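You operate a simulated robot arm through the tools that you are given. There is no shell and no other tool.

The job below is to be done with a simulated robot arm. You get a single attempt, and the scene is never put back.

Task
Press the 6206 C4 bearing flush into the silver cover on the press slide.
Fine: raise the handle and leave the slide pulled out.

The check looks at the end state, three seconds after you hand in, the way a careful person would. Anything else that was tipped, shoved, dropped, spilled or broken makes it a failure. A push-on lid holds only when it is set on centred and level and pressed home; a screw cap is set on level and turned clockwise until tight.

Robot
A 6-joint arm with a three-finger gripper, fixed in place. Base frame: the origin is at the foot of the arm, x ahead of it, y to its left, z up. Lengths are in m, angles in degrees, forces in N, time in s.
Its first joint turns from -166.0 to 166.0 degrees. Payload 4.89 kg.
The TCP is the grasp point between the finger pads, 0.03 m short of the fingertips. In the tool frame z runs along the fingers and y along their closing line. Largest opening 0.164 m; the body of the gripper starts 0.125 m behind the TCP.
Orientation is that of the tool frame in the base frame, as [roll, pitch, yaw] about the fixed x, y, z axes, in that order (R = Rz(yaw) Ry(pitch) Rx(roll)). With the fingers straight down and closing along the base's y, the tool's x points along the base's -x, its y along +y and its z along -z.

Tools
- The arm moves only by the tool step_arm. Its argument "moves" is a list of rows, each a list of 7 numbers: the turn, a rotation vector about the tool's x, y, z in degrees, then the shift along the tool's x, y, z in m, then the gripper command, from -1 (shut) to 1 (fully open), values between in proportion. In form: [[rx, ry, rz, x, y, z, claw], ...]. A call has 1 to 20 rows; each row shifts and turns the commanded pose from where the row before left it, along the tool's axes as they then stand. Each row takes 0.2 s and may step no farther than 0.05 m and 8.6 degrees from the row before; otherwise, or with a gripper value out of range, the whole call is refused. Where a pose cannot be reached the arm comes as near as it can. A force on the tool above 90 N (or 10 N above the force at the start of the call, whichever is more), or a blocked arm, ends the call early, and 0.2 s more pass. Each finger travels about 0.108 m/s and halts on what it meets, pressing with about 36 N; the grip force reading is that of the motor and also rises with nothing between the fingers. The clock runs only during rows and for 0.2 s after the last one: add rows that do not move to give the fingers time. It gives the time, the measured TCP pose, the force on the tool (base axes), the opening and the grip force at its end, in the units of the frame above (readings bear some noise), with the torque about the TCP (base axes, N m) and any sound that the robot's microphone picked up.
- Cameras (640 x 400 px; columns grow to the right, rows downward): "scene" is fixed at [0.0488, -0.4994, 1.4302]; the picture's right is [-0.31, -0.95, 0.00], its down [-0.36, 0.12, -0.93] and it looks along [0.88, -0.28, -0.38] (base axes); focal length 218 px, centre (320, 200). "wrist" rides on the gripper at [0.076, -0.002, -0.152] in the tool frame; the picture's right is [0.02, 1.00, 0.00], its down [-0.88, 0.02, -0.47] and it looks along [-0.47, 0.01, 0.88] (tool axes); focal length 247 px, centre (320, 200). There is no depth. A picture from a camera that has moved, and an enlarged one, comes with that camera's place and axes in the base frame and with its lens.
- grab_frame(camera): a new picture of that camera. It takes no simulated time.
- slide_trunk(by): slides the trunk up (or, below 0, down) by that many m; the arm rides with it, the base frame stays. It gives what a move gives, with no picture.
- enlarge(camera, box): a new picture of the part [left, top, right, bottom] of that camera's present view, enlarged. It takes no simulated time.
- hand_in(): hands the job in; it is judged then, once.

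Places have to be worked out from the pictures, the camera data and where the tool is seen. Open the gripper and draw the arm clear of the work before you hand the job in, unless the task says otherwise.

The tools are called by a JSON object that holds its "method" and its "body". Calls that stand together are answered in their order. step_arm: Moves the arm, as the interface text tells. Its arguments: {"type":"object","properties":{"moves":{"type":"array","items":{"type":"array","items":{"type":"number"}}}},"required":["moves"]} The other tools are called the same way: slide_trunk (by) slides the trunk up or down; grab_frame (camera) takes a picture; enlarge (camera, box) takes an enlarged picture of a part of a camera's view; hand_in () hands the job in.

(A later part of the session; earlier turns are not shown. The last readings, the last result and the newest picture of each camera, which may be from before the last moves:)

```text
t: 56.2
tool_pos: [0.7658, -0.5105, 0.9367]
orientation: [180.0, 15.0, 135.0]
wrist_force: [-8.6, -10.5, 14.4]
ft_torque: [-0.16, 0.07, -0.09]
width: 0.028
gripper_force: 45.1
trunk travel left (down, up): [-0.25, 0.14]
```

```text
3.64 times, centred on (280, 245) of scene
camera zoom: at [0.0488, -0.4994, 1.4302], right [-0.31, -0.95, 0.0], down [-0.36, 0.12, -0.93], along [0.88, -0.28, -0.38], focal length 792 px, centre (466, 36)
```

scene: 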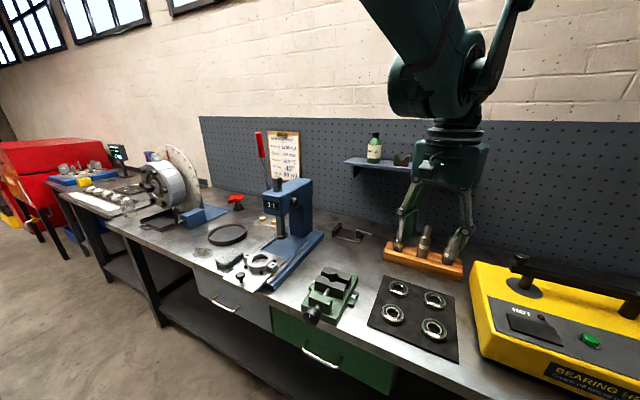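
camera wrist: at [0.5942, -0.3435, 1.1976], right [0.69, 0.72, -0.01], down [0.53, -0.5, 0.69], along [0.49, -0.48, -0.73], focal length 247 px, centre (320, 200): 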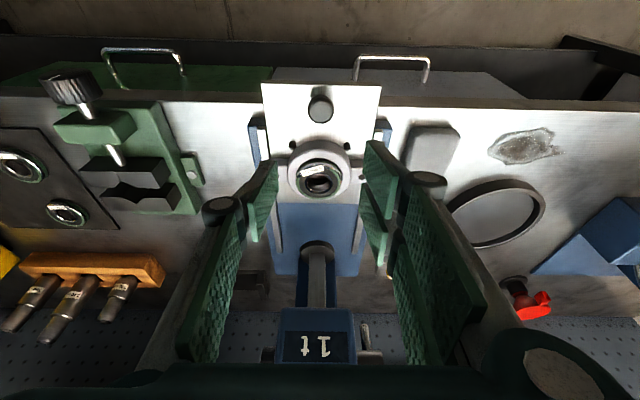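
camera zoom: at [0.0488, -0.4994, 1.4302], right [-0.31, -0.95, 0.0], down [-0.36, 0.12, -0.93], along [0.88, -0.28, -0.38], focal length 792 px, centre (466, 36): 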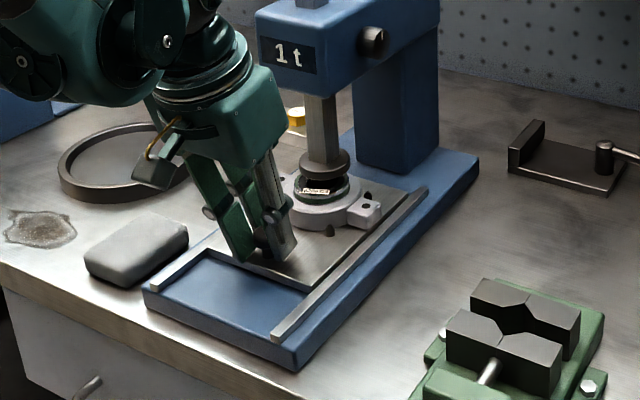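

About 1 cm left to the original in-position, with no ram contact. I push in small increments to find the inner stop.

{"method": "step_arm", "body": {"moves": [[0, 0, 0, -0.0048, 0, 0.0013, -0.8], [0, 0, 0, -0.0048, 0, 0.0013, -0.8], [0, 0, 0, 0, 0, 0, -0.8]]}}

{"method": "step_arm", "body": {"moves": [[0, 0, 0, -0.0039, 0, 0.001, -0.8], [0, 0, 0, 0, 0, 0, -0.8]]}}

{"method": "enlarge", "body": {"camera": "scene", "box": [255, 215, 305, 275]}}

{"method": "grab_frame", "body": {"camera": "wrist"}}

```text
t: 57.0
tool_pos: [0.7712, -0.5181, 0.9369]
orientation: [-180.0, 15.0, 135.1]
wrist_force: [-22.1, 5.2, 17.2]
ft_torque: [0.18, 0.39, -0.11]
width: 0.0281
gripper_force: 45.4
trunk travel left (down, up): [-0.25, 0.14]
```

```text
t: 57.6
tool_pos: [0.775, -0.5202, 0.9383]
orientation: [180.0, 14.9, 135.2]
wrist_force: [-46.1, 26.7, -2.4]
ft_torque: [0.96, 0.94, 0.25]
width: 0.0287
gripper_force: 45.3
trunk travel left (down, up): [-0.25, 0.14]
```

```text
6.67 times, centred on (280, 245) of scene
camera zoom: at [0.0488, -0.4994, 1.4302], right [-0.31, -0.95, 0.0], down [-0.36, 0.12, -0.93], along [0.88, -0.28, -0.38], focal length 1451 px, centre (587, -100)
```

zoom: 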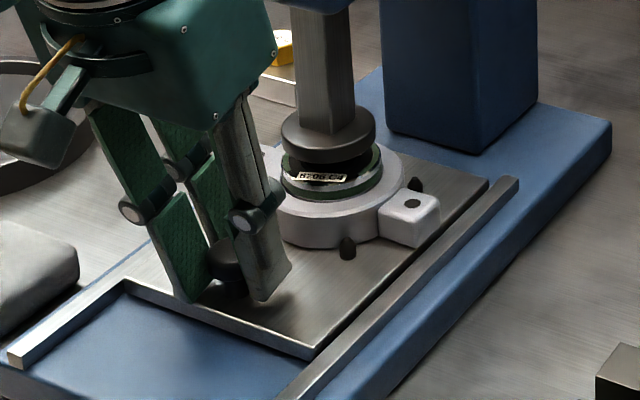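

```text
taken
camera wrist: at [0.6924, -0.4416, 1.0658], right [0.69, 0.72, -0.01], down [0.53, -0.5, 0.68], along [0.49, -0.48, -0.73], focal length 247 px, centre (320, 200)
```

wrist: 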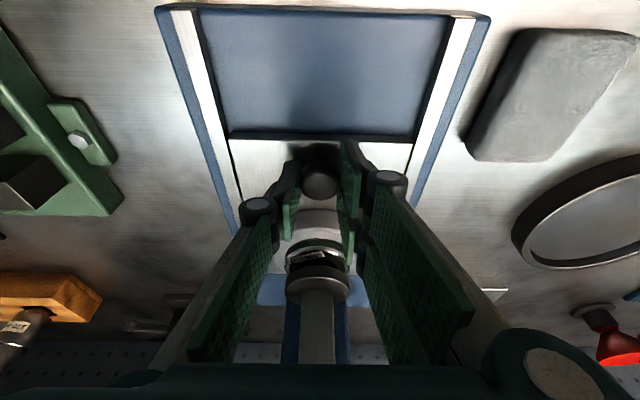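

There's 51 N of resistance, so the slide is fully in with the bearing under the ram. I relax, release the knob, lift away and look at the handle.

{"method": "step_arm", "body": {"moves": [[0, 0, 0, 0.0035, 0, -0.0009, -0.8], [0, 0, 0, 0, 0, 0, -0.5], [0, 0, 0, 0, 0, 0, -0.2], [0, 0, 0, 0, 0, 0, -0.2], [0, 0, 0, -0.0078, 0, -0.029, -0.2], [0, 0, 0, 0.03, 0, -0.04, -0.2], [0, 0, 0, 0.03, 0, -0.04, -0.2], [0, 0, 0, 0.03, 0, -0.04, -0.2], [0, 0, 0, 0.03, 0, -0.04, -0.2]]}}

{"method": "enlarge", "body": {"camera": "scene", "box": [255, 215, 305, 275]}}

{"method": "enlarge", "body": {"camera": "scene", "box": [235, 120, 325, 230]}}

{"method": "grab_frame", "body": {"camera": "wrist"}}

```text
t: 59.6
tool_pos: [0.6643, -0.4057, 1.0889]
orientation: [179.9, 14.9, 135.1]
wrist_force: [1.2, -1.4, -1.3]
ft_torque: [0.16, 0.2, -0.02]
width: 0.0659
gripper_force: 0.3
trunk travel left (down, up): [-0.25, 0.14]
```

```text
6.67 times, centred on (280, 245) of scene
camera zoom: at [0.0488, -0.4994, 1.4302], right [-0.31, -0.95, 0.0], down [-0.36, 0.12, -0.93], along [0.88, -0.28, -0.38], focal length 1451 px, centre (587, -100)
```

zoom: 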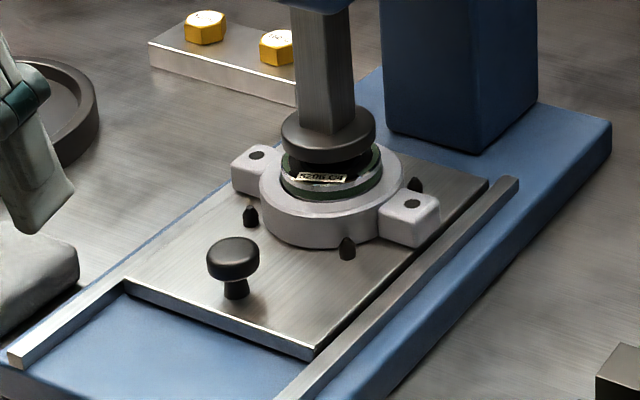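

```text
3.64 times, centred on (280, 175) of scene
camera zoom: at [0.0488, -0.4994, 1.4302], right [-0.31, -0.95, 0.0], down [-0.36, 0.12, -0.93], along [0.88, -0.28, -0.38], focal length 792 px, centre (466, 291)
```

zoom: 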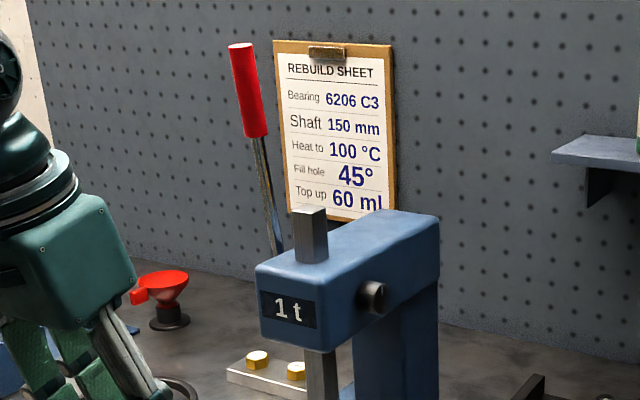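

```text
taken
camera wrist: at [0.5813, -0.3278, 1.2166], right [0.69, 0.72, -0.01], down [0.53, -0.5, 0.68], along [0.49, -0.48, -0.73], focal length 247 px, centre (320, 200)
```

wrist: 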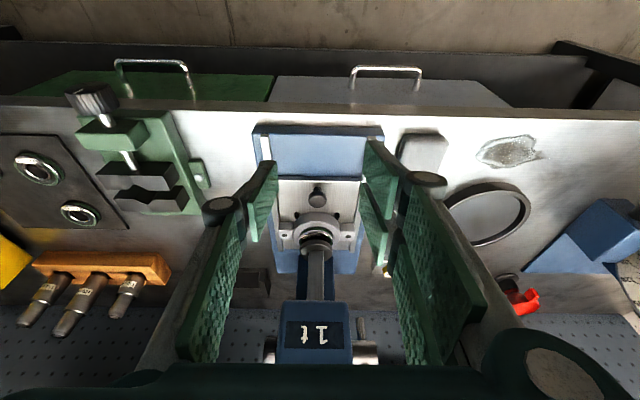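

The bearing sits under the ram. The handle's pivot is near f≈1.042, z≈1.10, and the red grip tip is near f≈1.01, u≈0.25, z≈1.36, leaning slightly toward the robot. I move up for a closer view of the lever.

{"method": "step_arm", "body": {"moves": [[0, 0, 0, -0.0115, 0.0096, -0.0429, 0], [0, 0, 0, -0.0115, 0.0096, -0.0429, 0], [0, 0, 0, -0.0115, 0.0096, -0.0429, 0], [0, 0, 0, -0.0115, 0.0096, -0.0429, 0], [0, 0, 0, -0.0115, 0.0096, -0.0429, 0], [0, 0, 0, -0.0115, 0.0096, -0.0429, 0], [0, 0, 0, -0.0115, 0.0096, -0.0429, 0], [0, 0, 0, 0, 0, 0, 0]]}}

{"method": "grab_frame", "body": {"camera": "wrist"}}

{"method": "grab_frame", "body": {"camera": "scene"}}

```text
t: 61.4
tool_pos: [0.7084, -0.3616, 1.4017]
orientation: [179.9, 15.1, 135.1]
wrist_force: [-0.2, 0.4, -0.2]
ft_torque: [-0.04, -0.04, 0.01]
width: 0.0819
gripper_force: 0.0
trunk travel left (down, up): [-0.25, 0.14]
```

```text
taken
camera wrist: at [0.6265, -0.2824, 1.5293], right [0.69, 0.72, -0.01], down [0.53, -0.5, 0.69], along [0.49, -0.48, -0.73], focal length 247 px, centre (320, 200)
```

wrist: 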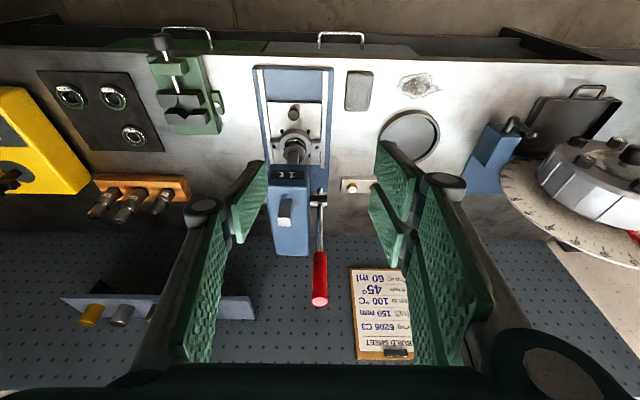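

```text
taken
```

scene: 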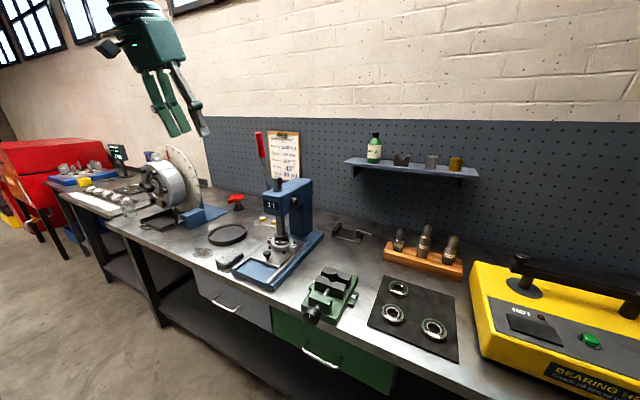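

The lever is clearly visible to the left of the press head. I enlarge it to measure.

{"method": "enlarge", "body": {"camera": "wrist", "box": [250, 140, 390, 320]}}

{"method": "enlarge", "body": {"camera": "scene", "box": [245, 125, 305, 210]}}

```text
2.22 times, centred on (320, 230) of wrist
camera zoom: at [0.6265, -0.2824, 1.5293], right [0.69, 0.72, -0.01], down [0.53, -0.5, 0.69], along [0.49, -0.48, -0.73], focal length 549 px, centre (320, 133)
```

zoom: 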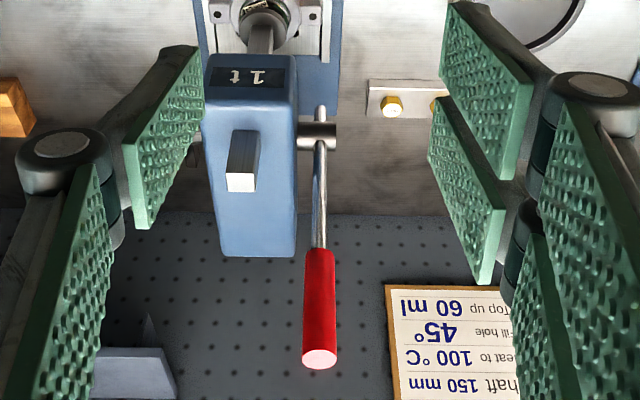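

```text
4.71 times, centred on (275, 168) of scene
camera zoom: at [0.0488, -0.4994, 1.4302], right [-0.31, -0.95, 0.0], down [-0.36, 0.12, -0.93], along [0.88, -0.28, -0.38], focal length 1024 px, centre (532, 353)
```

zoom: 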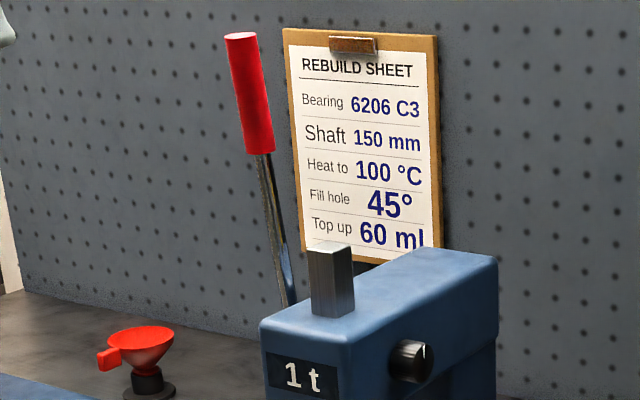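

The lever's red grip runs from about (f 1.020, z 1.268) to (f 1.013, z 1.36) at u≈0.25, leaning about 6°. I line the tool up with it and move above it with open fingers.

{"method": "step_arm", "body": {"moves": [[0, 4.5, 0, 0, 0, 0, 0], [0, 4.5, 0, 0, 0, 0, 0], [0, 0, 0, -0.0429, 0.0008, -0.0005, 0], [0, 0, 0, -0.0429, 0.0008, -0.0005, 0], [0, 0, 0, -0.0429, 0.0008, -0.0005, 0], [0, 0, 0, -0.0429, 0.0008, -0.0005, 0], [0, 0, 0, -0.0429, 0.0008, -0.0005, 0], [0, 0, 0, -0.04, 0.0008, -0.0005, 0], [0, 0, 0, 0, 0, 0, 0]]}}

{"method": "grab_frame", "body": {"camera": "wrist"}}

{"method": "enlarge", "body": {"camera": "scene", "box": [215, 80, 335, 200]}}

```text
t: 63.4
tool_pos: [0.8924, -0.5365, 1.4304]
orientation: [179.9, 6.0, 135.1]
wrist_force: [1.2, -0.7, -0.9]
ft_torque: [0.14, 0.17, -0.01]
width: 0.0818
gripper_force: 0.0
trunk travel left (down, up): [-0.25, 0.14]
```

```text
taken
camera wrist: at [0.8256, -0.4728, 1.5757], right [0.69, 0.72, 0.0], down [0.6, -0.57, 0.56], along [0.4, -0.39, -0.83], focal length 247 px, centre (320, 200)
```

wrist: 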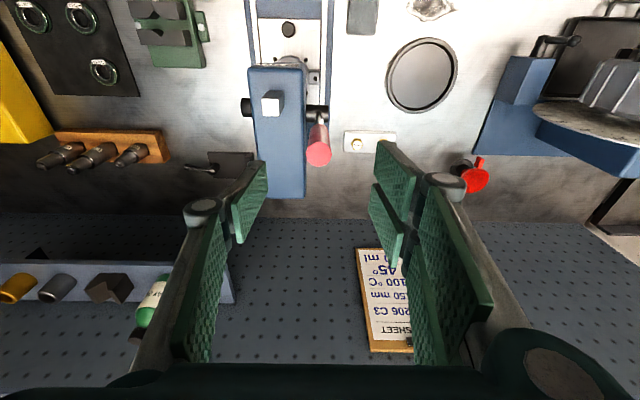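

```text
3.33 times, centred on (275, 140) of scene
camera zoom: at [0.0488, -0.4994, 1.4302], right [-0.31, -0.95, 0.0], down [-0.36, 0.12, -0.93], along [0.88, -0.28, -0.38], focal length 726 px, centre (470, 400)
```

zoom: 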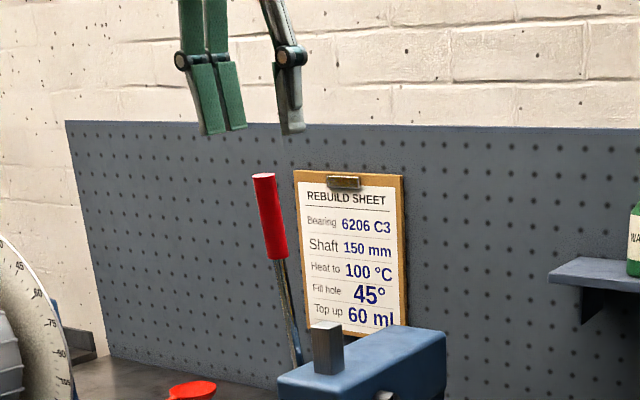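

The arm reaches this spot and the lever tip lies at f≈1.011, u≈0.250, right between the fingers. I descend along the lever axis around the red grip.

{"method": "step_arm", "body": {"moves": [[0, 0, 0, 0.0022, -0.0006, 0.0354, 0], [0, 0, 0, 0.0022, -0.0006, 0.0354, 0], [0, 0, 0, 0.0022, -0.0005, 0.0354, 0], [0, 0, 0, 0, 0, 0, 0]]}}

{"method": "grab_frame", "body": {"camera": "wrist"}}

{"method": "enlarge", "body": {"camera": "scene", "box": [215, 80, 335, 200]}}

```text
t: 64.4
tool_pos: [0.8935, -0.5405, 1.3253]
orientation: [-180.0, 5.9, 135.1]
wrist_force: [0.1, -0.4, -0.2]
ft_torque: [0.02, 0.07, 0.04]
width: 0.0819
gripper_force: 0.0
trunk travel left (down, up): [-0.25, 0.14]
```

```text
taken
camera wrist: at [0.8268, -0.4765, 1.4706], right [0.69, 0.72, 0.0], down [0.6, -0.57, 0.56], along [0.41, -0.39, -0.83], focal length 247 px, centre (320, 200)
```

wrist: 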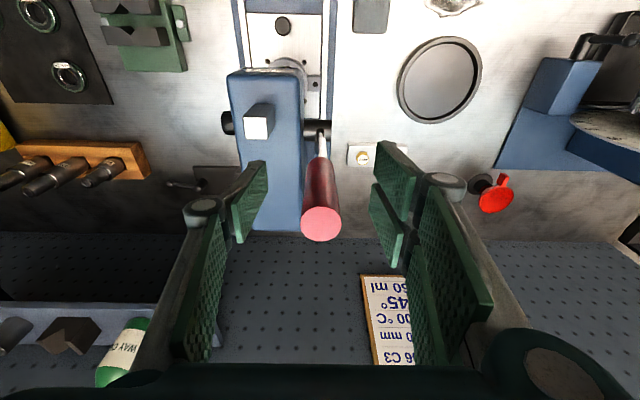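

```text
3.33 times, centred on (275, 140) of scene
camera zoom: at [0.0488, -0.4994, 1.4302], right [-0.31, -0.95, 0.0], down [-0.36, 0.12, -0.93], along [0.88, -0.28, -0.38], focal length 726 px, centre (470, 400)
```

zoom: 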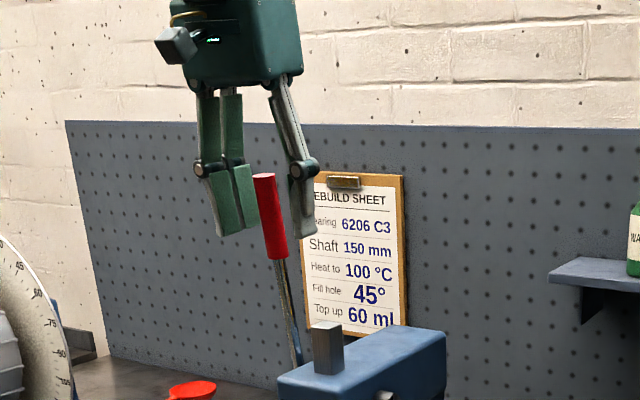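

The red grip is centred between the pads. I close on it.

{"method": "step_arm", "body": {"moves": [[0, 0, 0, 0, 0, 0, -0.3], [0, 0, 0, 0, 0, 0, -0.55], [0, 0, 0, 0, 0, 0, -0.7], [0, 0, 0, 0, 0, 0, -0.85], [0, 0, 0, 0, 0, 0, -0.85]]}}

{"method": "enlarge", "body": {"camera": "wrist", "box": [240, 110, 400, 270]}}

```text
t: 65.6
tool_pos: [0.8944, -0.5389, 1.3273]
orientation: [179.9, 6.0, 135.1]
wrist_force: [2.9, 3.3, -0.6]
ft_torque: [0.06, -0.16, 0.0]
width: 0.0232
gripper_force: 44.7
trunk travel left (down, up): [-0.25, 0.14]
```

```text
2.50 times, centred on (320, 190) of wrist
camera zoom: at [0.827, -0.476, 1.4709], right [0.69, 0.72, 0.0], down [0.6, -0.57, 0.56], along [0.41, -0.39, -0.83], focal length 617 px, centre (320, 225)
```

zoom: 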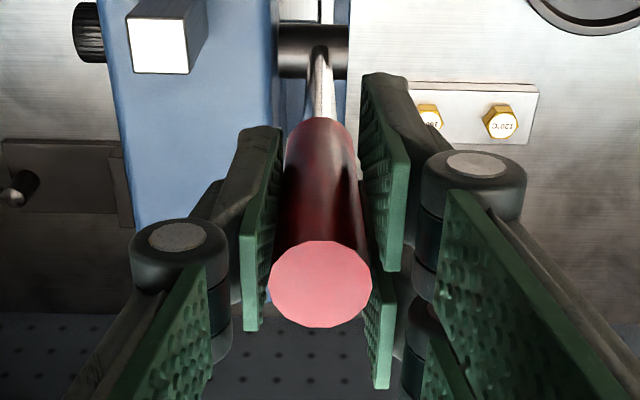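

The grip is firm on the lever. I swing it down along its arc (radius ≈0.227 m about the pivot), turning the tool with it, starting with two small steps to feel the resistance.

{"method": "step_arm", "body": {"moves": [[0, -4, 0, 0.0158, 0, 0.00055, -0.85], [0, -4, 0, 0.0158, 0, 0.00055, -0.85], [0, 0, 0, 0, 0, 0, -0.85]]}}

{"method": "enlarge", "body": {"camera": "scene", "box": [215, 100, 335, 260]}}

```text
t: 66.4
tool_pos: [0.8711, -0.5165, 1.3199]
orientation: [180.0, 14.1, 135.1]
wrist_force: [3.0, 5.1, 4.8]
ft_torque: [-0.13, -0.31, -0.03]
width: 0.0233
gripper_force: 45.1
trunk travel left (down, up): [-0.25, 0.14]
```

```text
2.50 times, centred on (275, 180) of scene
camera zoom: at [0.0488, -0.4994, 1.4302], right [-0.31, -0.95, 0.0], down [-0.36, 0.12, -0.93], along [0.88, -0.28, -0.38], focal length 544 px, centre (432, 250)
```

zoom: 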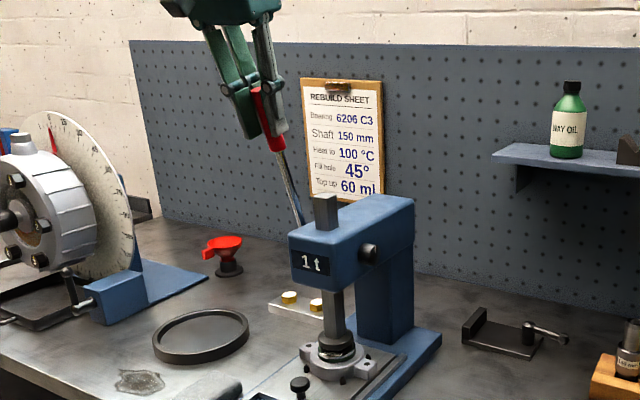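

The lever swings freely with only about 5 N. I continue in 5° steps.

{"method": "step_arm", "body": {"moves": [[0, -5, 0, 0.0198, 0, 0.00087, -0.85], [0, -5, 0, 0.0198, 0, 0.00087, -0.85], [0, -5, 0, 0.0198, 0, 0.00087, -0.85], [0, 0, 0, 0, 0, 0, -0.85]]}}

{"method": "enlarge", "body": {"camera": "scene", "box": [215, 100, 335, 260]}}

{"method": "enlarge", "body": {"camera": "scene", "box": [255, 215, 305, 275]}}

```text
t: 67.4
tool_pos: [0.8323, -0.4781, 1.2956]
orientation: [180.0, 29.0, 135.2]
wrist_force: [16.1, 9.8, -6.9]
ft_torque: [0.03, -0.58, 0.26]
width: 0.0232
gripper_force: 45.2
trunk travel left (down, up): [-0.25, 0.14]
```

```text
2.50 times, centred on (275, 180) of scene
camera zoom: at [0.0488, -0.4994, 1.4302], right [-0.31, -0.95, 0.0], down [-0.36, 0.12, -0.93], along [0.88, -0.28, -0.38], focal length 544 px, centre (432, 250)
```

zoom: 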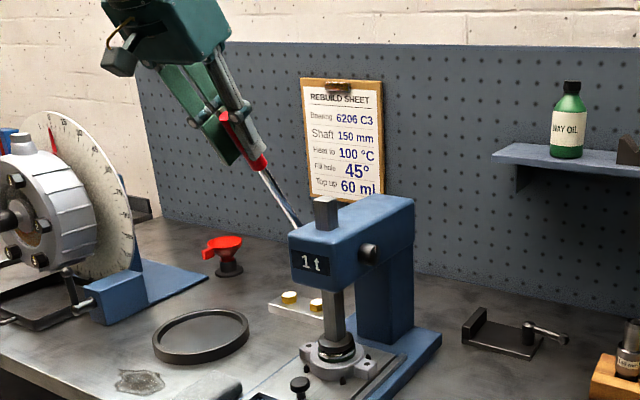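

```text
6.67 times, centred on (280, 245) of scene
camera zoom: at [0.0488, -0.4994, 1.4302], right [-0.31, -0.95, 0.0], down [-0.36, 0.12, -0.93], along [0.88, -0.28, -0.38], focal length 1451 px, centre (587, -100)
```

zoom: 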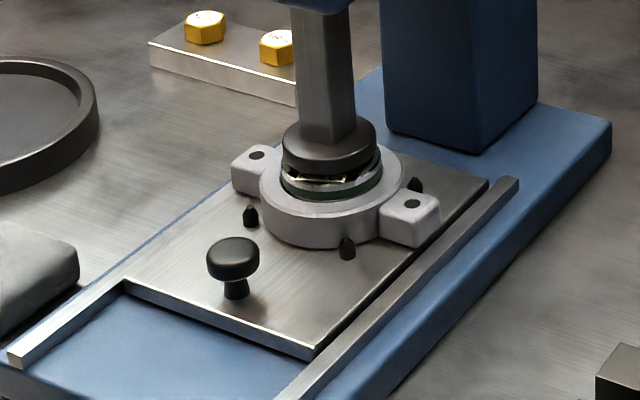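

The ram foot is coming down toward the bearing, with only light load. I continue the swing.

{"method": "step_arm", "body": {"moves": [[0, -5, 0, 0.0198, 0.0003, 0.00087, -0.85], [0, -5, 0, 0.0198, 0.0003, 0.00087, -0.85], [0, -5, 0, 0.0198, 0, 0.00087, -0.85], [0, 0, 0, 0, 0, 0, -0.85]]}}

{"method": "enlarge", "body": {"camera": "scene", "box": [215, 100, 335, 260]}}

{"method": "enlarge", "body": {"camera": "scene", "box": [255, 215, 305, 275]}}

```text
t: 68.4
tool_pos: [0.8002, -0.4466, 1.2604]
orientation: [-179.9, 43.9, 135.0]
wrist_force: [26.2, 1.5, -20.4]
ft_torque: [0.34, -0.2, 0.33]
width: 0.0233
gripper_force: 44.8
trunk travel left (down, up): [-0.25, 0.14]
```

```text
2.50 times, centred on (275, 180) of scene
camera zoom: at [0.0488, -0.4994, 1.4302], right [-0.31, -0.95, 0.0], down [-0.36, 0.12, -0.93], along [0.88, -0.28, -0.38], focal length 544 px, centre (432, 250)
```

zoom: 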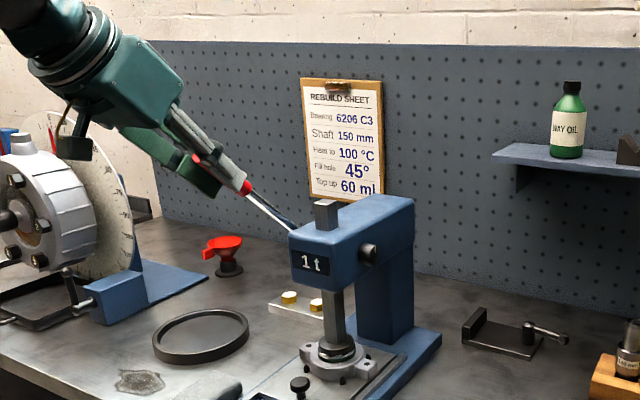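

```text
6.67 times, centred on (280, 245) of scene
camera zoom: at [0.0488, -0.4994, 1.4302], right [-0.31, -0.95, 0.0], down [-0.36, 0.12, -0.93], along [0.88, -0.28, -0.38], focal length 1451 px, centre (587, -100)
```

zoom: 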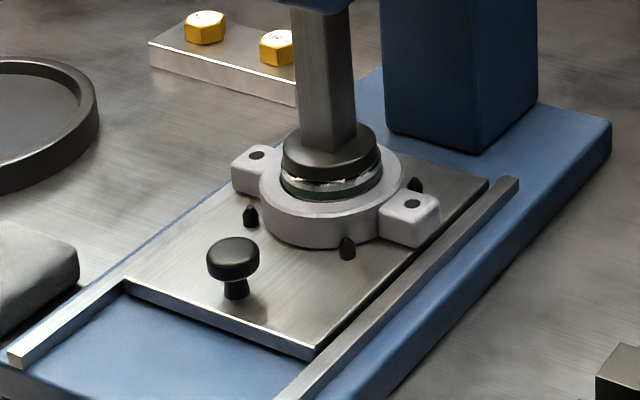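

Almost no tangential load yet. There's only a slight pull toward the pivot, meaning my radius is about 1 mm large. I trim that and keep swinging.

{"method": "step_arm", "body": {"moves": [[0, -5, 0, 0.0197, 0.0005, 0.0018, -0.85], [0, -5, 0, 0.0197, 0.0003, 0.0011, -0.85], [0, -5, 0, 0.0197, 0, 0.0009, -0.85], [0, 0, 0, 0, 0, 0, -0.85]]}}

{"method": "enlarge", "body": {"camera": "scene", "box": [215, 100, 335, 260]}}

{"method": "enlarge", "body": {"camera": "scene", "box": [255, 215, 305, 275]}}

```text
t: 69.4
tool_pos: [0.7753, -0.4226, 1.2119]
orientation: [-180.0, 58.9, 135.0]
wrist_force: [21.9, -23.6, -11.9]
ft_torque: [-0.57, -0.62, -0.15]
width: 0.0232
gripper_force: 45.2
trunk travel left (down, up): [-0.25, 0.14]
```

```text
2.50 times, centred on (275, 180) of scene
camera zoom: at [0.0488, -0.4994, 1.4302], right [-0.31, -0.95, 0.0], down [-0.36, 0.12, -0.93], along [0.88, -0.28, -0.38], focal length 544 px, centre (432, 250)
```

zoom: 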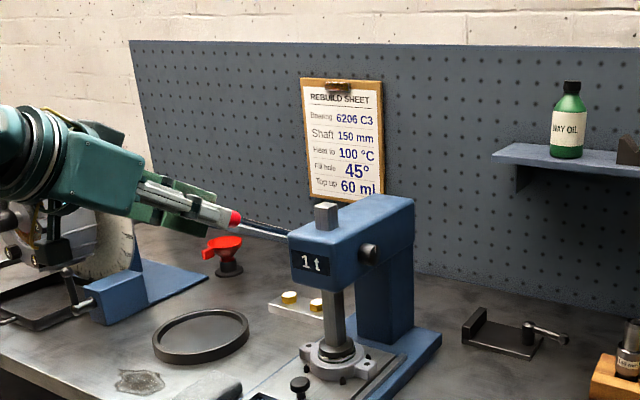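

```text
6.67 times, centred on (280, 245) of scene
camera zoom: at [0.0488, -0.4994, 1.4302], right [-0.31, -0.95, 0.0], down [-0.36, 0.12, -0.93], along [0.88, -0.28, -0.38], focal length 1451 px, centre (587, -100)
```

zoom: 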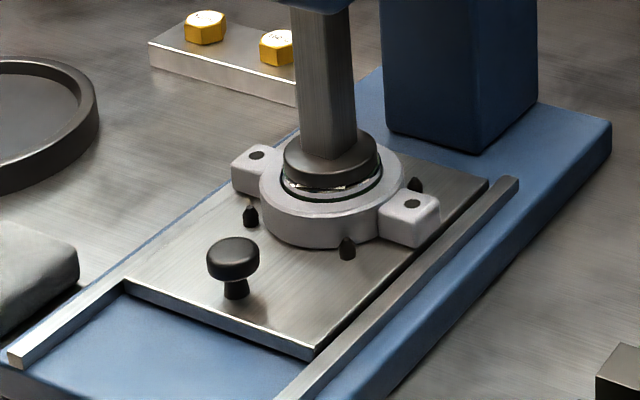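

The bearing is going down into the bore and the resistance along the swing is still small (about 6 N). I trim the radius toward the pivot and carry on.

{"method": "step_arm", "body": {"moves": [[0, 0, 0, 0, 0, 0.0015, -0.85], [0, -5, 0, 0.0194, 0, 0.0013, -0.85], [0, -5, 0, 0.0194, 0, 0.0013, -0.85], [0, 0, 0, 0, 0, 0, -0.85]]}}

{"method": "enlarge", "body": {"camera": "scene", "box": [215, 100, 335, 260]}}

{"method": "enlarge", "body": {"camera": "scene", "box": [255, 215, 305, 275]}}

```text
t: 70.4
tool_pos: [0.764, -0.411, 1.1772]
orientation: [180.0, 68.9, 135.0]
wrist_force: [15.4, -25.4, -4.0]
ft_torque: [-0.71, -0.74, -0.27]
width: 0.0232
gripper_force: 45.0
trunk travel left (down, up): [-0.25, 0.14]
```

```text
2.50 times, centred on (275, 180) of scene
camera zoom: at [0.0488, -0.4994, 1.4302], right [-0.31, -0.95, 0.0], down [-0.36, 0.12, -0.93], along [0.88, -0.28, -0.38], focal length 544 px, centre (432, 250)
```

zoom: 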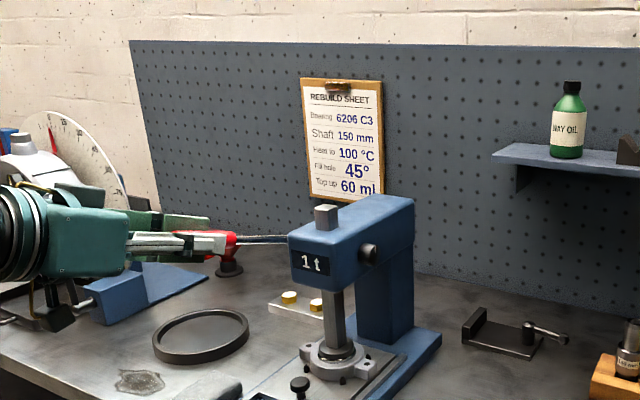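

```text
6.67 times, centred on (280, 245) of scene
camera zoom: at [0.0488, -0.4994, 1.4302], right [-0.31, -0.95, 0.0], down [-0.36, 0.12, -0.93], along [0.88, -0.28, -0.38], focal length 1451 px, centre (587, -100)
```

zoom: 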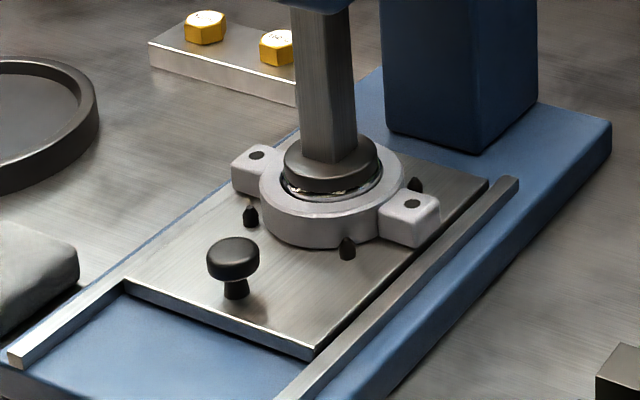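

Nearly flush now. I continue in smaller steps, watching for the press to bottom out.

{"method": "step_arm", "body": {"moves": [[0, 0, 0, 0, 0, 0.001, -0.85], [0, -4, 0, 0.0155, 0, 0.0008, -0.85], [0, 0, 0, 0, 0, 0, -0.85]]}}

{"method": "enlarge", "body": {"camera": "scene", "box": [255, 215, 305, 275]}}

```text
t: 71.2
tool_pos: [0.7624, -0.4077, 1.1622]
orientation: [179.9, 72.9, 134.9]
wrist_force: [8.3, -31.0, -3.9]
ft_torque: [-0.39, -0.39, -0.51]
width: 0.0228
gripper_force: 45.0
trunk travel left (down, up): [-0.25, 0.14]
```

```text
6.67 times, centred on (280, 245) of scene
camera zoom: at [0.0488, -0.4994, 1.4302], right [-0.31, -0.95, 0.0], down [-0.36, 0.12, -0.93], along [0.88, -0.28, -0.38], focal length 1451 px, centre (587, -100)
```

zoom: 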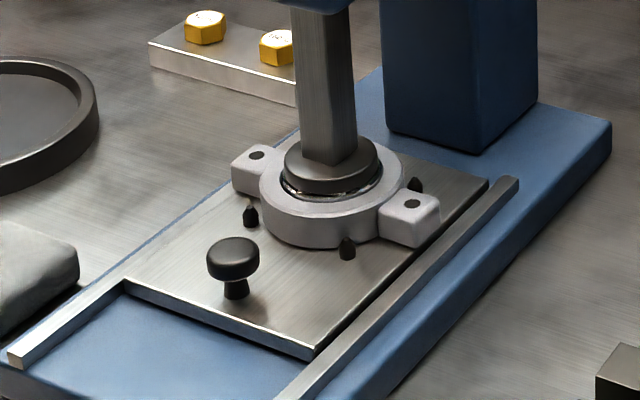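

Still moving with little load, and the ram's edge is close to the cover face. I take another 4°.

{"method": "step_arm", "body": {"moves": [[0, 0, 0, 0, -0.0005, 0.001, -0.85], [0, -4, 0, 0.0155, 0, 0.0008, -0.85], [0, 0, 0, 0, 0, 0, -0.85]]}}

{"method": "enlarge", "body": {"camera": "scene", "box": [265, 230, 295, 260]}}

{"method": "enlarge", "body": {"camera": "scene", "box": [195, 120, 335, 270]}}

```text
t: 72.0
tool_pos: [0.7601, -0.4054, 1.1472]
orientation: [179.7, 77.0, 134.9]
wrist_force: [2.0, -19.8, -2.2]
ft_torque: [-0.05, -0.19, -0.36]
width: 0.0228
gripper_force: 44.7
trunk travel left (down, up): [-0.25, 0.14]
```

```text
13.33 times, centred on (280, 245) of scene
camera zoom: at [0.0488, -0.4994, 1.4302], right [-0.31, -0.95, 0.0], down [-0.36, 0.12, -0.93], along [0.88, -0.28, -0.38], focal length 2902 px, centre (853, -400)
```

zoom: 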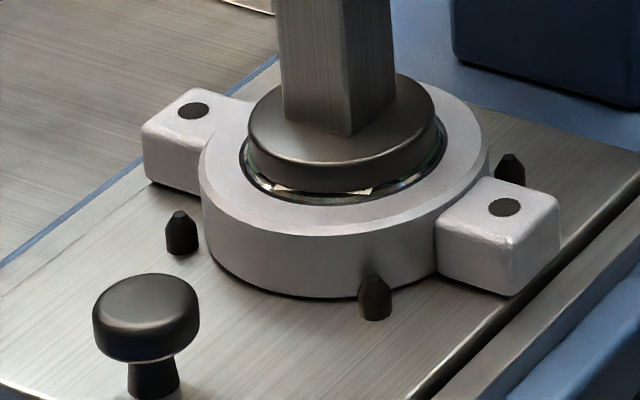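

```text
2.67 times, centred on (265, 195) of scene
camera zoom: at [0.0488, -0.4994, 1.4302], right [-0.31, -0.95, 0.0], down [-0.36, 0.12, -0.93], along [0.88, -0.28, -0.38], focal length 580 px, centre (467, 213)
```

zoom: 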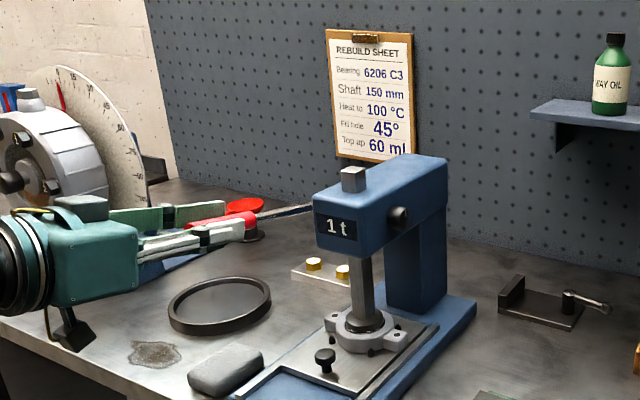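

No hard stop yet. I keep pressing in 3° steps until the resistance rises.

{"method": "step_arm", "body": {"moves": [[0, -3, 0, 0.0117, -0.0003, 0.0008, -0.85], [0, 0, 0, 0, 0, 0, -0.85]]}}

{"method": "step_arm", "body": {"moves": [[0, -3, 0, 0.0117, 0, 0.0008, -0.85], [0, 0, 0, 0, 0, 0, -0.85]]}}

{"method": "enlarge", "body": {"camera": "scene", "box": [265, 230, 295, 260]}}

```text
t: 72.6
tool_pos: [0.7575, -0.4029, 1.134]
orientation: [179.9, 80.0, 134.9]
wrist_force: [4.6, -16.5, 2.8]
ft_torque: [-0.48, -0.61, -0.31]
width: 0.0233
gripper_force: 45.0
trunk travel left (down, up): [-0.25, 0.14]
```

```text
t: 73.2
tool_pos: [0.7576, -0.404, 1.1259]
orientation: [179.7, 83.0, 134.7]
wrist_force: [-17.4, -1.1, -5.3]
ft_torque: [0.8, 0.73, -0.33]
width: 0.0233
gripper_force: 45.4
trunk travel left (down, up): [-0.25, 0.14]
```

```text
13.33 times, centred on (280, 245) of scene
camera zoom: at [0.0488, -0.4994, 1.4302], right [-0.31, -0.95, 0.0], down [-0.36, 0.12, -0.93], along [0.88, -0.28, -0.38], focal length 2902 px, centre (853, -400)
```

zoom: 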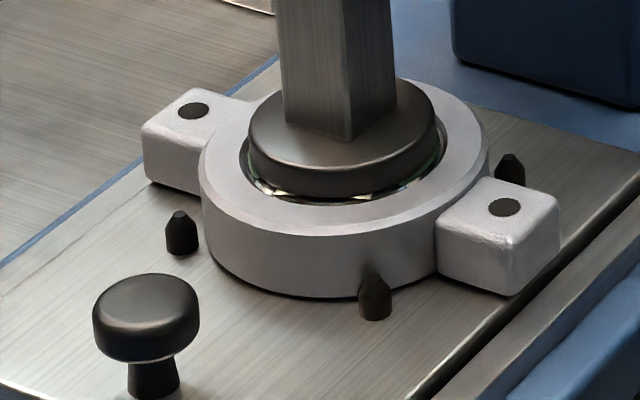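

The ram is still edging down, about 1 mm. I take two more 3° steps.

{"method": "step_arm", "body": {"moves": [[0, -3, 0, 0.0117, -0.0003, 0, -0.85], [0, 0, 0, 0, 0, 0, -0.85]]}}

{"method": "step_arm", "body": {"moves": [[0, -3, 0, 0.0117, 0, 0, -0.85], [0, 0, 0, 0, 0, 0, -0.85]]}}

{"method": "enlarge", "body": {"camera": "scene", "box": [265, 230, 295, 260]}}

{"method": "enlarge", "body": {"camera": "scene", "box": [195, 120, 335, 270]}}

```text
t: 73.8
tool_pos: [0.7634, -0.4087, 1.1375]
orientation: [178.3, 85.9, 133.1]
wrist_force: [-84.1, -3.2, 6.0]
ft_torque: [-0.06, 0.15, -1.83]
width: 0.0232
gripper_force: 44.5
out of reach, approached as far as the arm can: row 1
trunk travel left (down, up): [-0.25, 0.14]
```

```text
t: 74.4
tool_pos: [0.7795, -0.4154, 1.1423]
orientation: [173.6, 88.7, 128.5]
wrist_force: [-37.7, -47.6, 0.5]
ft_torque: [-0.5, -0.26, -1.45]
width: 0.0364
gripper_force: 30.5
out of reach, approached as far as the arm can: row 1
trunk travel left (down, up): [-0.25, 0.14]
```

```text
13.33 times, centred on (280, 245) of scene
camera zoom: at [0.0488, -0.4994, 1.4302], right [-0.31, -0.95, 0.0], down [-0.36, 0.12, -0.93], along [0.88, -0.28, -0.38], focal length 2902 px, centre (853, -400)
```

zoom: 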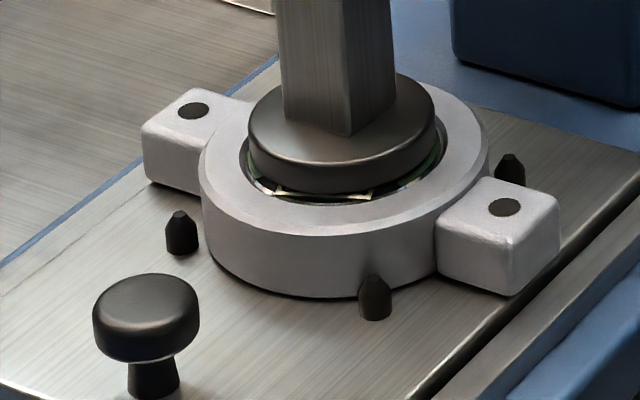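

```text
2.67 times, centred on (265, 195) of scene
camera zoom: at [0.0488, -0.4994, 1.4302], right [-0.31, -0.95, 0.0], down [-0.36, 0.12, -0.93], along [0.88, -0.28, -0.38], focal length 580 px, centre (467, 213)
```

zoom: 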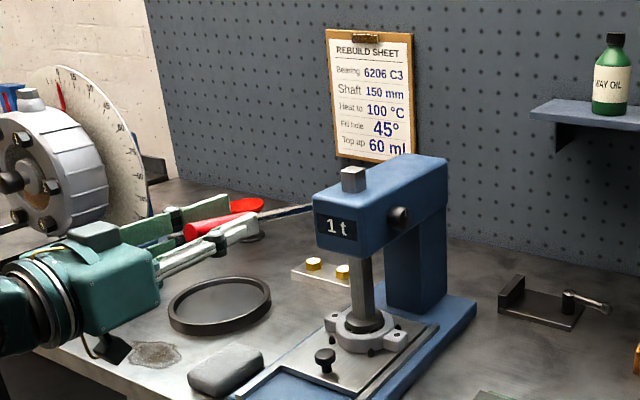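

The arm ran out of reach past about 83° tilt and twisted slightly. I undo those two steps. Then I'll release the lever and press it the rest of the way from above with a vertical tool.

{"method": "step_arm", "body": {"moves": [[0, 3, 0, -0.0117, 0, 0, -0.85], [0, 3, 0, -0.0117, 0.0003, 0, -0.85], [0, 0, 0, 0, 0, 0, -0.85]]}}

{"method": "enlarge", "body": {"camera": "scene", "box": [195, 120, 335, 270]}}

```text
t: 75.2
tool_pos: [0.7809, -0.4153, 1.165]
orientation: [179.3, 83.0, 134.2]
wrist_force: [-28.0, -58.0, -2.9]
ft_torque: [-0.61, -0.14, -1.21]
width: 0.0365
gripper_force: 30.2
trunk travel left (down, up): [-0.25, 0.14]
```

```text
2.67 times, centred on (265, 195) of scene
camera zoom: at [0.0488, -0.4994, 1.4302], right [-0.31, -0.95, 0.0], down [-0.36, 0.12, -0.93], along [0.88, -0.28, -0.38], focal length 580 px, centre (467, 213)
```

zoom: 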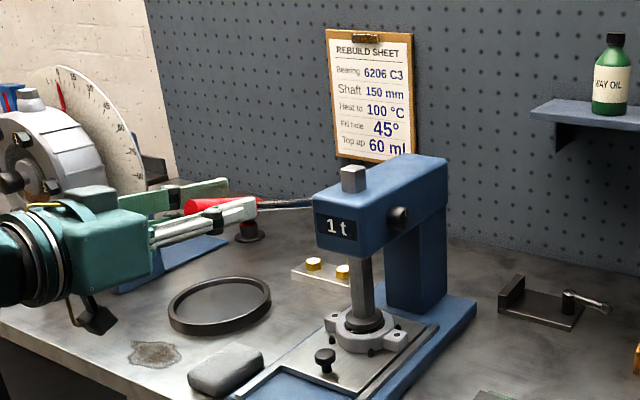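

The lever is still held but there's a 60 N sideways load. I ease that off, then open the fingers to let go of the lever.

{"method": "step_arm", "body": {"moves": [[0, 0, 0, 0, -0.002, 0, -0.85], [0, 0, 0, 0, -0.002, 0, -0.7], [0, 0, 0, 0, 0, 0, -0.4], [0, 0, 0, 0, 0, 0, -0.1], [0, 0, 0, 0, 0, 0, 0.1], [0, 0, 0, 0, 0, 0, 0.1]]}}

{"method": "enlarge", "body": {"camera": "scene", "box": [195, 120, 335, 270]}}

{"method": "grab_frame", "body": {"camera": "wrist"}}

```text
t: 76.6
tool_pos: [0.78, -0.415, 1.1661]
orientation: [179.9, 83.0, 135.0]
wrist_force: [-0.6, -0.4, 0.7]
ft_torque: [0.03, -0.01, 0.04]
width: 0.0904
gripper_force: 0.0
trunk travel left (down, up): [-0.25, 0.14]
```

```text
2.67 times, centred on (265, 195) of scene
camera zoom: at [0.0488, -0.4994, 1.4302], right [-0.31, -0.95, 0.0], down [-0.36, 0.12, -0.93], along [0.88, -0.28, -0.38], focal length 580 px, centre (467, 213)
```

zoom: 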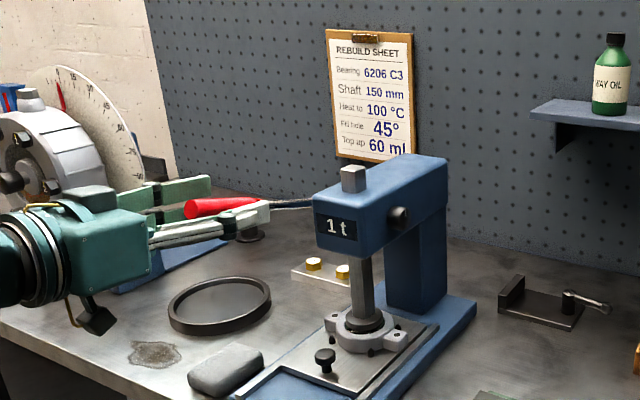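

```text
taken
camera wrist: at [0.6643, -0.3029, 1.1093], right [0.7, 0.71, -0.02], down [-0.24, 0.27, 0.93], along [0.67, -0.65, 0.36], focal length 247 px, centre (320, 200)
```

wrist: 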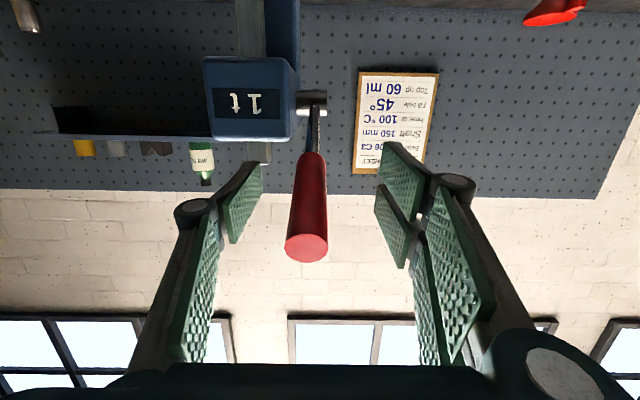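

The lever stays put at roughly 74°, with its tip near f≈0.79, z≈1.174, u≈0.25. I back away along the fingers, turn the tool vertical and come to a point above the lever's end.

{"method": "step_arm", "body": {"moves": [[0, 0, 0, 0, 0, -0.05, 0.1], [0, 0, 0, 0, 0, -0.05, 0.1], [0, 8.3, 0, 0, 0, 0, 0], [0, 8.3, 0, 0, 0, 0, 0], [0, 8.3, 0, 0, 0, 0, -0.2], [0, 8.3, 0, 0, 0, 0, -0.2], [0, 8.3, 0, 0, 0, 0, -0.2], [0, 8.3, 0, 0, 0, 0, -0.2], [0, 8.3, 0, 0, 0, 0, -0.2], [0, 8.3, 0, 0, 0, 0, -0.2], [0, 8.3, 0, 0, 0, 0, -0.2], [0, 8.3, 0, 0, 0, 0, -0.2], [0, 0, 0, 0, -0.004, -0.04, -0.2], [0, 0, 0, 0, -0.004, -0.04, -0.2], [0, 0, 0, 0, 0, 0, -0.2]]}}

{"method": "grab_frame", "body": {"camera": "wrist"}}

{"method": "enlarge", "body": {"camera": "scene", "box": [195, 120, 335, 270]}}

{"method": "enlarge", "body": {"camera": "scene", "box": [265, 230, 295, 260]}}

```text
t: 79.8
tool_pos: [0.7015, -0.3481, 1.2568]
orientation: [180.0, 0.0, 135.1]
wrist_force: [-0.5, -0.1, 1.1]
ft_torque: [-0.11, -0.19, -0.02]
width: 0.0654
gripper_force: 0.0
trunk travel left (down, up): [-0.25, 0.14]
```

```text
taken
camera wrist: at [0.6459, -0.2965, 1.4106], right [0.69, 0.72, 0.0], down [0.64, -0.61, 0.47], along [0.34, -0.33, -0.88], focal length 247 px, centre (320, 200)
```

wrist: 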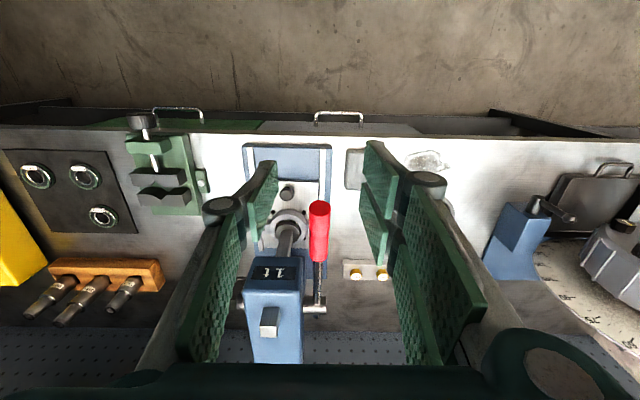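

```text
2.67 times, centred on (265, 195) of scene
camera zoom: at [0.0488, -0.4994, 1.4302], right [-0.31, -0.95, 0.0], down [-0.36, 0.12, -0.93], along [0.88, -0.28, -0.38], focal length 580 px, centre (467, 213)
```

zoom: 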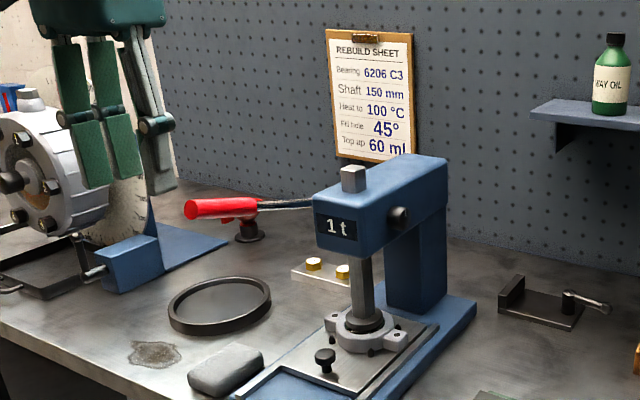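

```text
13.33 times, centred on (280, 245) of scene
camera zoom: at [0.0488, -0.4994, 1.4302], right [-0.31, -0.95, 0.0], down [-0.36, 0.12, -0.93], along [0.88, -0.28, -0.38], focal length 2902 px, centre (853, -400)
```

zoom: 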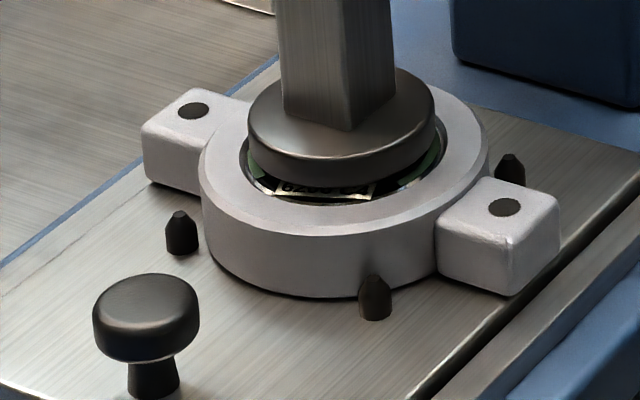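

The ram has come up a little with the lever, and C4 already looks close to flush. I grip the lever end from above with the vertical tool to finish pressing.

{"method": "step_arm", "body": {"moves": [[0, 0, 0, -0.039, 0, 0, -0.2], [0, 0, 0, -0.039, 0, 0, -0.2], [0, 0, 0, 0, 0, 0.027, -0.2], [0, 0, 0, 0, 0, 0.027, -0.2], [0, 0, 0, 0, 0, 0.024, -0.2], [0, 0, 0, 0, 0, 0, -0.2]]}}

{"method": "grab_frame", "body": {"camera": "wrist"}}

{"method": "enlarge", "body": {"camera": "scene", "box": [215, 140, 305, 240]}}

```text
t: 81.2
tool_pos: [0.7598, -0.4057, 1.1785]
orientation: [180.0, 0.0, 135.1]
wrist_force: [-0.1, -0.3, -0.3]
ft_torque: [0.0, 0.04, 0.02]
width: 0.0655
gripper_force: 0.0
trunk travel left (down, up): [-0.25, 0.14]
```

```text
taken
camera wrist: at [0.7043, -0.353, 1.3314], right [0.69, 0.72, 0.0], down [0.64, -0.61, 0.47], along [0.34, -0.33, -0.88], focal length 247 px, centre (320, 200)
```

wrist: 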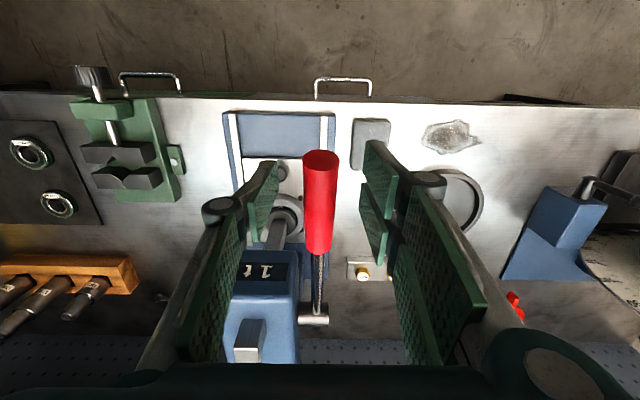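

```text
4.00 times, centred on (260, 190) of scene
camera zoom: at [0.0488, -0.4994, 1.4302], right [-0.31, -0.95, 0.0], down [-0.36, 0.12, -0.93], along [0.88, -0.28, -0.38], focal length 871 px, centre (560, 240)
```

zoom: 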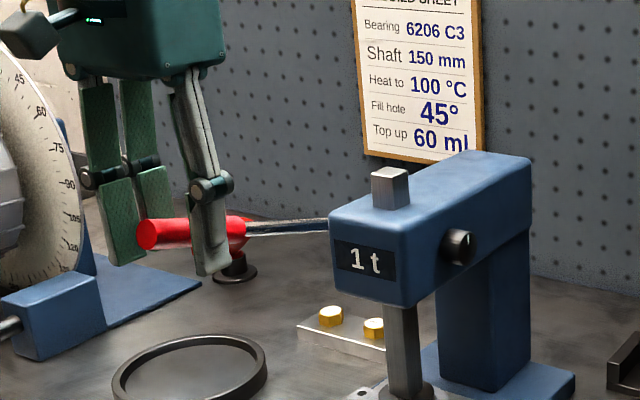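

The fingers straddle the red grip nicely. I close on it and start pushing down along the arc.

{"method": "step_arm", "body": {"moves": [[0, 0, 0, 0, 0, 0, -0.5], [0, 0, 0, 0, 0, 0, -0.85], [0, 0, 0, 0, 0, 0, -0.85], [0, 0, 0, 0, 0, 0, -0.85]]}}

{"method": "step_arm", "body": {"moves": [[0, -4, 0, 0.0039, 0, 0.0155, -0.85], [0, 0, 0, 0, 0, 0, -0.85]]}}

{"method": "enlarge", "body": {"camera": "scene", "box": [265, 230, 295, 260]}}

{"method": "enlarge", "body": {"camera": "scene", "box": [215, 140, 305, 240]}}

```text
t: 82.2
tool_pos: [0.7599, -0.4045, 1.178]
orientation: [-179.9, 0.0, 135.2]
wrist_force: [3.3, 0.6, -0.3]
ft_torque: [-0.07, -0.28, 0.35]
width: 0.0225
gripper_force: 44.5
trunk travel left (down, up): [-0.25, 0.14]
```

```text
t: 82.8
tool_pos: [0.7573, -0.4017, 1.1632]
orientation: [-180.0, 4.0, 134.9]
wrist_force: [-6.3, 1.5, 0.1]
ft_torque: [-0.1, -0.23, 0.26]
width: 0.0224
gripper_force: 44.9
trunk travel left (down, up): [-0.25, 0.14]
```

```text
13.33 times, centred on (280, 245) of scene
camera zoom: at [0.0488, -0.4994, 1.4302], right [-0.31, -0.95, 0.0], down [-0.36, 0.12, -0.93], along [0.88, -0.28, -0.38], focal length 2902 px, centre (853, -400)
```

zoom: 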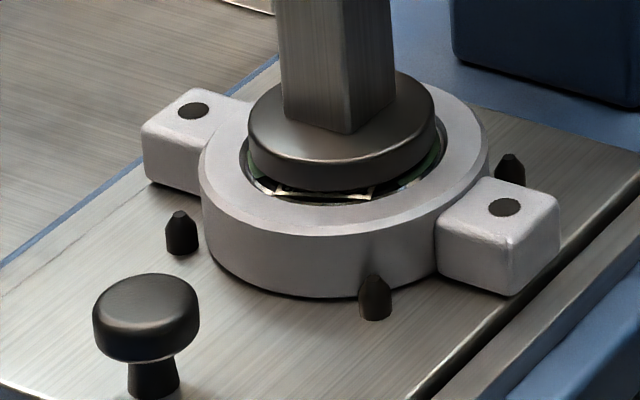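

```text
4.00 times, centred on (260, 190) of scene
camera zoom: at [0.0488, -0.4994, 1.4302], right [-0.31, -0.95, 0.0], down [-0.36, 0.12, -0.93], along [0.88, -0.28, -0.38], focal length 871 px, centre (560, 240)
```

zoom: 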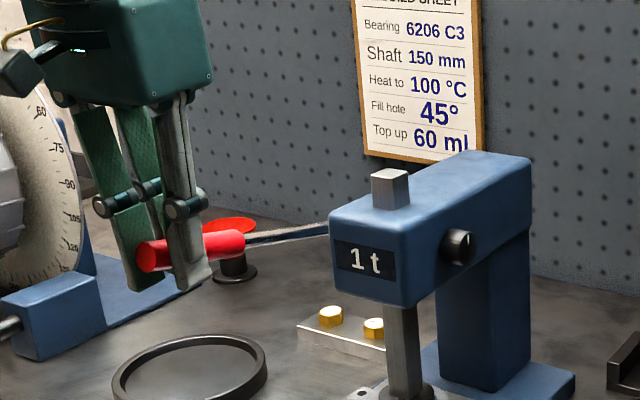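

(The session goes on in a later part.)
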